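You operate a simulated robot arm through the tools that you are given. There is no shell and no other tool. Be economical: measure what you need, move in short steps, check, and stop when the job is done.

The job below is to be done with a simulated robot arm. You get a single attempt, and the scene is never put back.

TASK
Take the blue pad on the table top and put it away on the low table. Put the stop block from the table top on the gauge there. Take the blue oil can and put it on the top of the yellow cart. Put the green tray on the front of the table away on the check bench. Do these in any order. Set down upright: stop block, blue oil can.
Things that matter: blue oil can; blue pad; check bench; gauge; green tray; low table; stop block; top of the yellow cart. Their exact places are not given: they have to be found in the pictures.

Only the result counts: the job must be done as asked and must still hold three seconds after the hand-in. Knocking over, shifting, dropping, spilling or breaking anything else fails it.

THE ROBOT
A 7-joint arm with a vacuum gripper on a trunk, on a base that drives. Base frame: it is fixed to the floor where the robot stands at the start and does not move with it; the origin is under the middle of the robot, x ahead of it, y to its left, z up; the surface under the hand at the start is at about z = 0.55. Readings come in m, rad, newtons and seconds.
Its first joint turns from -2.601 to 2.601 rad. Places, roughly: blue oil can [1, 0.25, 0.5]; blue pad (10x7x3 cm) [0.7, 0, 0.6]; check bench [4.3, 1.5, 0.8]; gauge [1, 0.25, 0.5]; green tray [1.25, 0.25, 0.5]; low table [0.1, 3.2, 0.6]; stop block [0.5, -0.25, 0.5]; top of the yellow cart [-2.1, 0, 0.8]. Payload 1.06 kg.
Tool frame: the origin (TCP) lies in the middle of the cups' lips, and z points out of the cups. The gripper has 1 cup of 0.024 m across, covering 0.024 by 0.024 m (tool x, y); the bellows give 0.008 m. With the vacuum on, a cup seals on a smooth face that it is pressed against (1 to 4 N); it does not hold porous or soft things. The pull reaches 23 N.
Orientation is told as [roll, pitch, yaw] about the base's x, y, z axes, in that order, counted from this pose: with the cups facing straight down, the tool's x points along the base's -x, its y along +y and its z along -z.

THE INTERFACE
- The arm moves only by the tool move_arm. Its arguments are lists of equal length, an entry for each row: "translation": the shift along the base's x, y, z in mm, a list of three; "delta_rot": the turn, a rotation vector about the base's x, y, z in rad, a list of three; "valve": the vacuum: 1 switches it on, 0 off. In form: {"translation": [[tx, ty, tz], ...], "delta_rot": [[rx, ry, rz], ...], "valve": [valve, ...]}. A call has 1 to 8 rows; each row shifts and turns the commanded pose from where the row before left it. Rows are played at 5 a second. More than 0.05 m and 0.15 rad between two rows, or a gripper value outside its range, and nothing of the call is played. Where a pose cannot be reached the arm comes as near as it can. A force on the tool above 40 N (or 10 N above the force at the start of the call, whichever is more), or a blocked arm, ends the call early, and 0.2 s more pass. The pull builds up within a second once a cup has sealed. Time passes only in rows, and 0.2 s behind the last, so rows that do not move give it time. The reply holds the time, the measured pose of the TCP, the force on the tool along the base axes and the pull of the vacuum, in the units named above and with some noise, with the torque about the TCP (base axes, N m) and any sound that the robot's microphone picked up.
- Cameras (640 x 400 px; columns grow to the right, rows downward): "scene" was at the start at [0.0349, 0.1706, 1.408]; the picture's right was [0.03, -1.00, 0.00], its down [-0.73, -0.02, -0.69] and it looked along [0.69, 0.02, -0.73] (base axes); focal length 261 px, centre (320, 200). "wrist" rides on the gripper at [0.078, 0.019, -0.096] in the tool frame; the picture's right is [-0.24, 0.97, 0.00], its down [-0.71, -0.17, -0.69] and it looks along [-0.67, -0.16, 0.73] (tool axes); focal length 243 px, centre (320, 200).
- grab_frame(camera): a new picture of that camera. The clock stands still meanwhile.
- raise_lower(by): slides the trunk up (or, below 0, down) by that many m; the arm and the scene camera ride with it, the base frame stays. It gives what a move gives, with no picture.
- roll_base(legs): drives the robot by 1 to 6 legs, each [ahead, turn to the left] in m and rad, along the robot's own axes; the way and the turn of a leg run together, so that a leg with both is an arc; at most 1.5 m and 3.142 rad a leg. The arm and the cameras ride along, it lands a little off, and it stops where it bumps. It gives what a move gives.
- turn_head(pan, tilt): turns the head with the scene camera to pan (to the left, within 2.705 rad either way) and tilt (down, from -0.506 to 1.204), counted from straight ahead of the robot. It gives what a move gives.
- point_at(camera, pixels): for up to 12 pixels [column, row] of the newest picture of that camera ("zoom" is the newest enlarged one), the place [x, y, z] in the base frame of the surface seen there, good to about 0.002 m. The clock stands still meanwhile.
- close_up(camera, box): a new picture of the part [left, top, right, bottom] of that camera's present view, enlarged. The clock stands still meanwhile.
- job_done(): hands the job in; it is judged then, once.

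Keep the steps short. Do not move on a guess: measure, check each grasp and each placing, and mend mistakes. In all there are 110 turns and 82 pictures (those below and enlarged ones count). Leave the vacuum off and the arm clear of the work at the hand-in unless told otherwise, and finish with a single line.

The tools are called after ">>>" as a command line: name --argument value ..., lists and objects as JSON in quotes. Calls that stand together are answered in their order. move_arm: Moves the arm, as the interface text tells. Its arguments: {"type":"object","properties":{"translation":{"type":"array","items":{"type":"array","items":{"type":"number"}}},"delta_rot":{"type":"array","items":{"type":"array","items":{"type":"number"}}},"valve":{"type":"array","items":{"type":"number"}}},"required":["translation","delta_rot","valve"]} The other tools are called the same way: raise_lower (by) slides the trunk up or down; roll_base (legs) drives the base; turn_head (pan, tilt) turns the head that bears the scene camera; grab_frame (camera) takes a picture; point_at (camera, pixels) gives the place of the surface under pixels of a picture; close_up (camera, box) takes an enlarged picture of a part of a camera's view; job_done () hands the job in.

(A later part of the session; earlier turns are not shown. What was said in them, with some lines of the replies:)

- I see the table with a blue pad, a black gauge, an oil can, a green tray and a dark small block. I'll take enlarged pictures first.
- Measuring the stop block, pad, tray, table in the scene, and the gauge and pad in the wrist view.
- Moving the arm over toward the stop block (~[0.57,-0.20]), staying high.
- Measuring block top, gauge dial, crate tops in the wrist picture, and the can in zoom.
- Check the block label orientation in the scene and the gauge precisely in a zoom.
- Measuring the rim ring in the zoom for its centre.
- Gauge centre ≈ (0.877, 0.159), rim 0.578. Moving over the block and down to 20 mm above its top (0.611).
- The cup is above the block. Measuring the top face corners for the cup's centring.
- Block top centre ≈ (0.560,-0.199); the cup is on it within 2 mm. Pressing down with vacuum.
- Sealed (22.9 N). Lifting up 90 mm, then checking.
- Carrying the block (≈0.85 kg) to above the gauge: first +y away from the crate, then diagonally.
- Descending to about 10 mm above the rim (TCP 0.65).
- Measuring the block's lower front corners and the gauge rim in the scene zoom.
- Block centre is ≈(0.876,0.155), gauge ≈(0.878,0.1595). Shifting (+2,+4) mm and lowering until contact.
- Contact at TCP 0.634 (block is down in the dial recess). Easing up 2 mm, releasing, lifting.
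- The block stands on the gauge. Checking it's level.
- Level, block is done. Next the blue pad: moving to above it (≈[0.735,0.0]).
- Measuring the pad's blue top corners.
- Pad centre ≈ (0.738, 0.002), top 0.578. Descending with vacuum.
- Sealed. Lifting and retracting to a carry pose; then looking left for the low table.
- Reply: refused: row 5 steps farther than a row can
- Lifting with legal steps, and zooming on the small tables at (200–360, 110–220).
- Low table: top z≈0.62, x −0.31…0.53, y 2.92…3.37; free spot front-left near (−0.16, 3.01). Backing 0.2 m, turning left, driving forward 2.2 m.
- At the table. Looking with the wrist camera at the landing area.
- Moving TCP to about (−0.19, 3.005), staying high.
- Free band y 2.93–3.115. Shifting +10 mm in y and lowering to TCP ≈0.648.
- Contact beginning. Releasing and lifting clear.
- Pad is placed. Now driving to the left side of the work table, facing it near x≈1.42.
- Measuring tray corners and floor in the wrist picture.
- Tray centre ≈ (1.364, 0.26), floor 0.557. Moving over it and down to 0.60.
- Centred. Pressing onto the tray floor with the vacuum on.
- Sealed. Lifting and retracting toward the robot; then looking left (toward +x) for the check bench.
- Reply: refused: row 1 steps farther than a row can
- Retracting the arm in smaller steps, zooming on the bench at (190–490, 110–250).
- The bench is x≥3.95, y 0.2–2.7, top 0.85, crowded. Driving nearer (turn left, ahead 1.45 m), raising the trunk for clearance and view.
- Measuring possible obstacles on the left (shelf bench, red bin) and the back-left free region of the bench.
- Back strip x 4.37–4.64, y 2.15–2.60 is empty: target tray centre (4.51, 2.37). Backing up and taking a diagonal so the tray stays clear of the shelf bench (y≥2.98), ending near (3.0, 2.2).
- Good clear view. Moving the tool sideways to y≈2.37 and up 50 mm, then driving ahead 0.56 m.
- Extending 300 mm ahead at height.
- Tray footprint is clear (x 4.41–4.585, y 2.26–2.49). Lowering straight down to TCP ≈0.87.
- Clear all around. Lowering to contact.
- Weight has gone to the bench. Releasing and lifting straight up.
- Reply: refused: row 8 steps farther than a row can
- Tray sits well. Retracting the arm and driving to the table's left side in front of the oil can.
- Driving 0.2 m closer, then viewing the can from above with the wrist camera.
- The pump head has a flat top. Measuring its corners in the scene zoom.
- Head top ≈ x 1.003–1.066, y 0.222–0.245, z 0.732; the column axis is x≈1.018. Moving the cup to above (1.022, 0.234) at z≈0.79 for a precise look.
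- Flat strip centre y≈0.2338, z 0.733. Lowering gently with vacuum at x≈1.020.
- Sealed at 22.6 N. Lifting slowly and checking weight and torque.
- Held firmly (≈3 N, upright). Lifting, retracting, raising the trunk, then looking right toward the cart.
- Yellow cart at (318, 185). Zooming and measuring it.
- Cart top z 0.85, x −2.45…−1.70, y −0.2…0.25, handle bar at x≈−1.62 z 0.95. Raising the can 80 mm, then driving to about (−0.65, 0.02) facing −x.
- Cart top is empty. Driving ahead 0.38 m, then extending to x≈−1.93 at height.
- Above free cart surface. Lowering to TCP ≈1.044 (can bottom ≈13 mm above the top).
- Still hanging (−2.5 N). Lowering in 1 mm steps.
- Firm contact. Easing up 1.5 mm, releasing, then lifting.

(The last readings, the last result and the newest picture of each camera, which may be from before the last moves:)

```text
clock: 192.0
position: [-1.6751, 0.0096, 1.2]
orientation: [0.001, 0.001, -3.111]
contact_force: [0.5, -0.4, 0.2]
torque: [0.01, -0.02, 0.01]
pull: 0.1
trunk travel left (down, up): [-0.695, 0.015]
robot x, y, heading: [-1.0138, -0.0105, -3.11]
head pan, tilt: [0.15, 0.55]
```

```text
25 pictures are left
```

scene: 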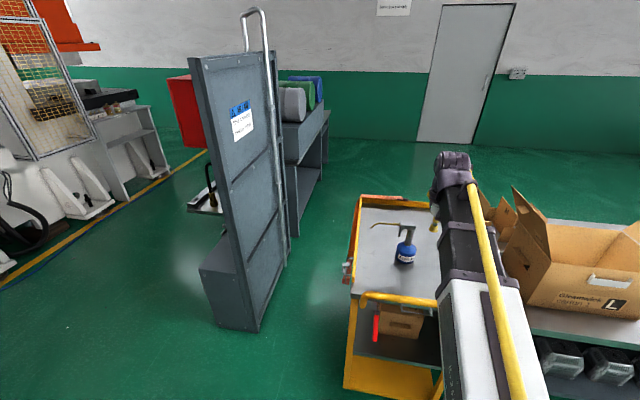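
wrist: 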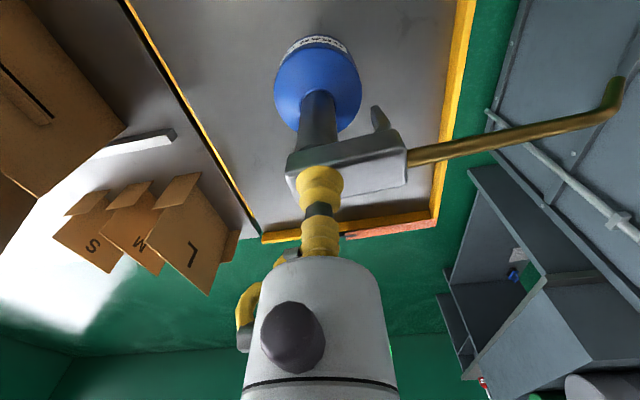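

The can stands upright on the cart. Backing off 0.3 m and checking the block and gauge on the table once more.

>>> roll_base --legs '[[-0.3, 0]]'

>>> turn_head --pan -2.7 --tilt 0.5

>>> close_up --camera "scene" --box '[300, 100, 640, 310]'

```text
clock: 194.0
position: [-1.3756, 0.0179, 1.1994]
orientation: [0.001, 0.0, -3.108]
contact_force: [-0.3, 0.0, 0.1]
torque: [0.0, 0.0, 0.0]
pull: 0.0
trunk travel left (down, up): [-0.695, 0.015]
robot x, y, heading: [-0.7138, -0.0016, -3.103]
head pan, tilt: [0.15, 0.55]
```

```text
clock: 196.5
position: [-1.3768, 0.0197, 1.2008]
orientation: [-0.001, -0.001, -3.109]
contact_force: [0.0, -0.4, -0.3]
torque: [-0.04, 0.02, -0.03]
pull: 0.0
trunk travel left (down, up): [-0.695, 0.015]
robot x, y, heading: [-0.7172, -0.0014, -3.104]
head pan, tilt: [-2.7, 0.499]
```

```text
1.88 times, centred on (470, 205) of scene
```

zoom: 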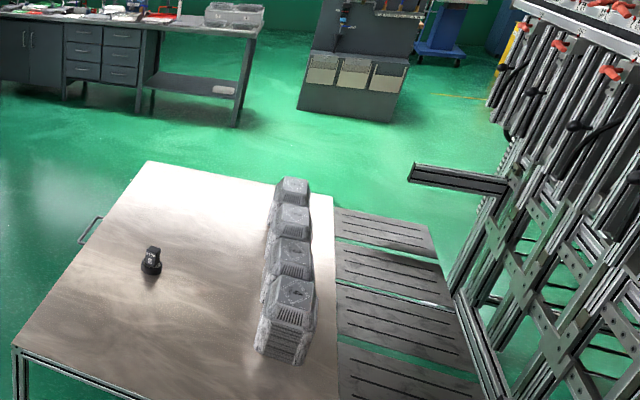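

The block still stands upright on the gauge and everything else is in place, so I'm handing in.

>>> job_done

```text
The job is handed in.
```

All four items are placed: the blue pad is on the low table, the stop block is upright on the gauge, the green tray is on the check bench, and the blue oil can is upright on top of the yellow cart.
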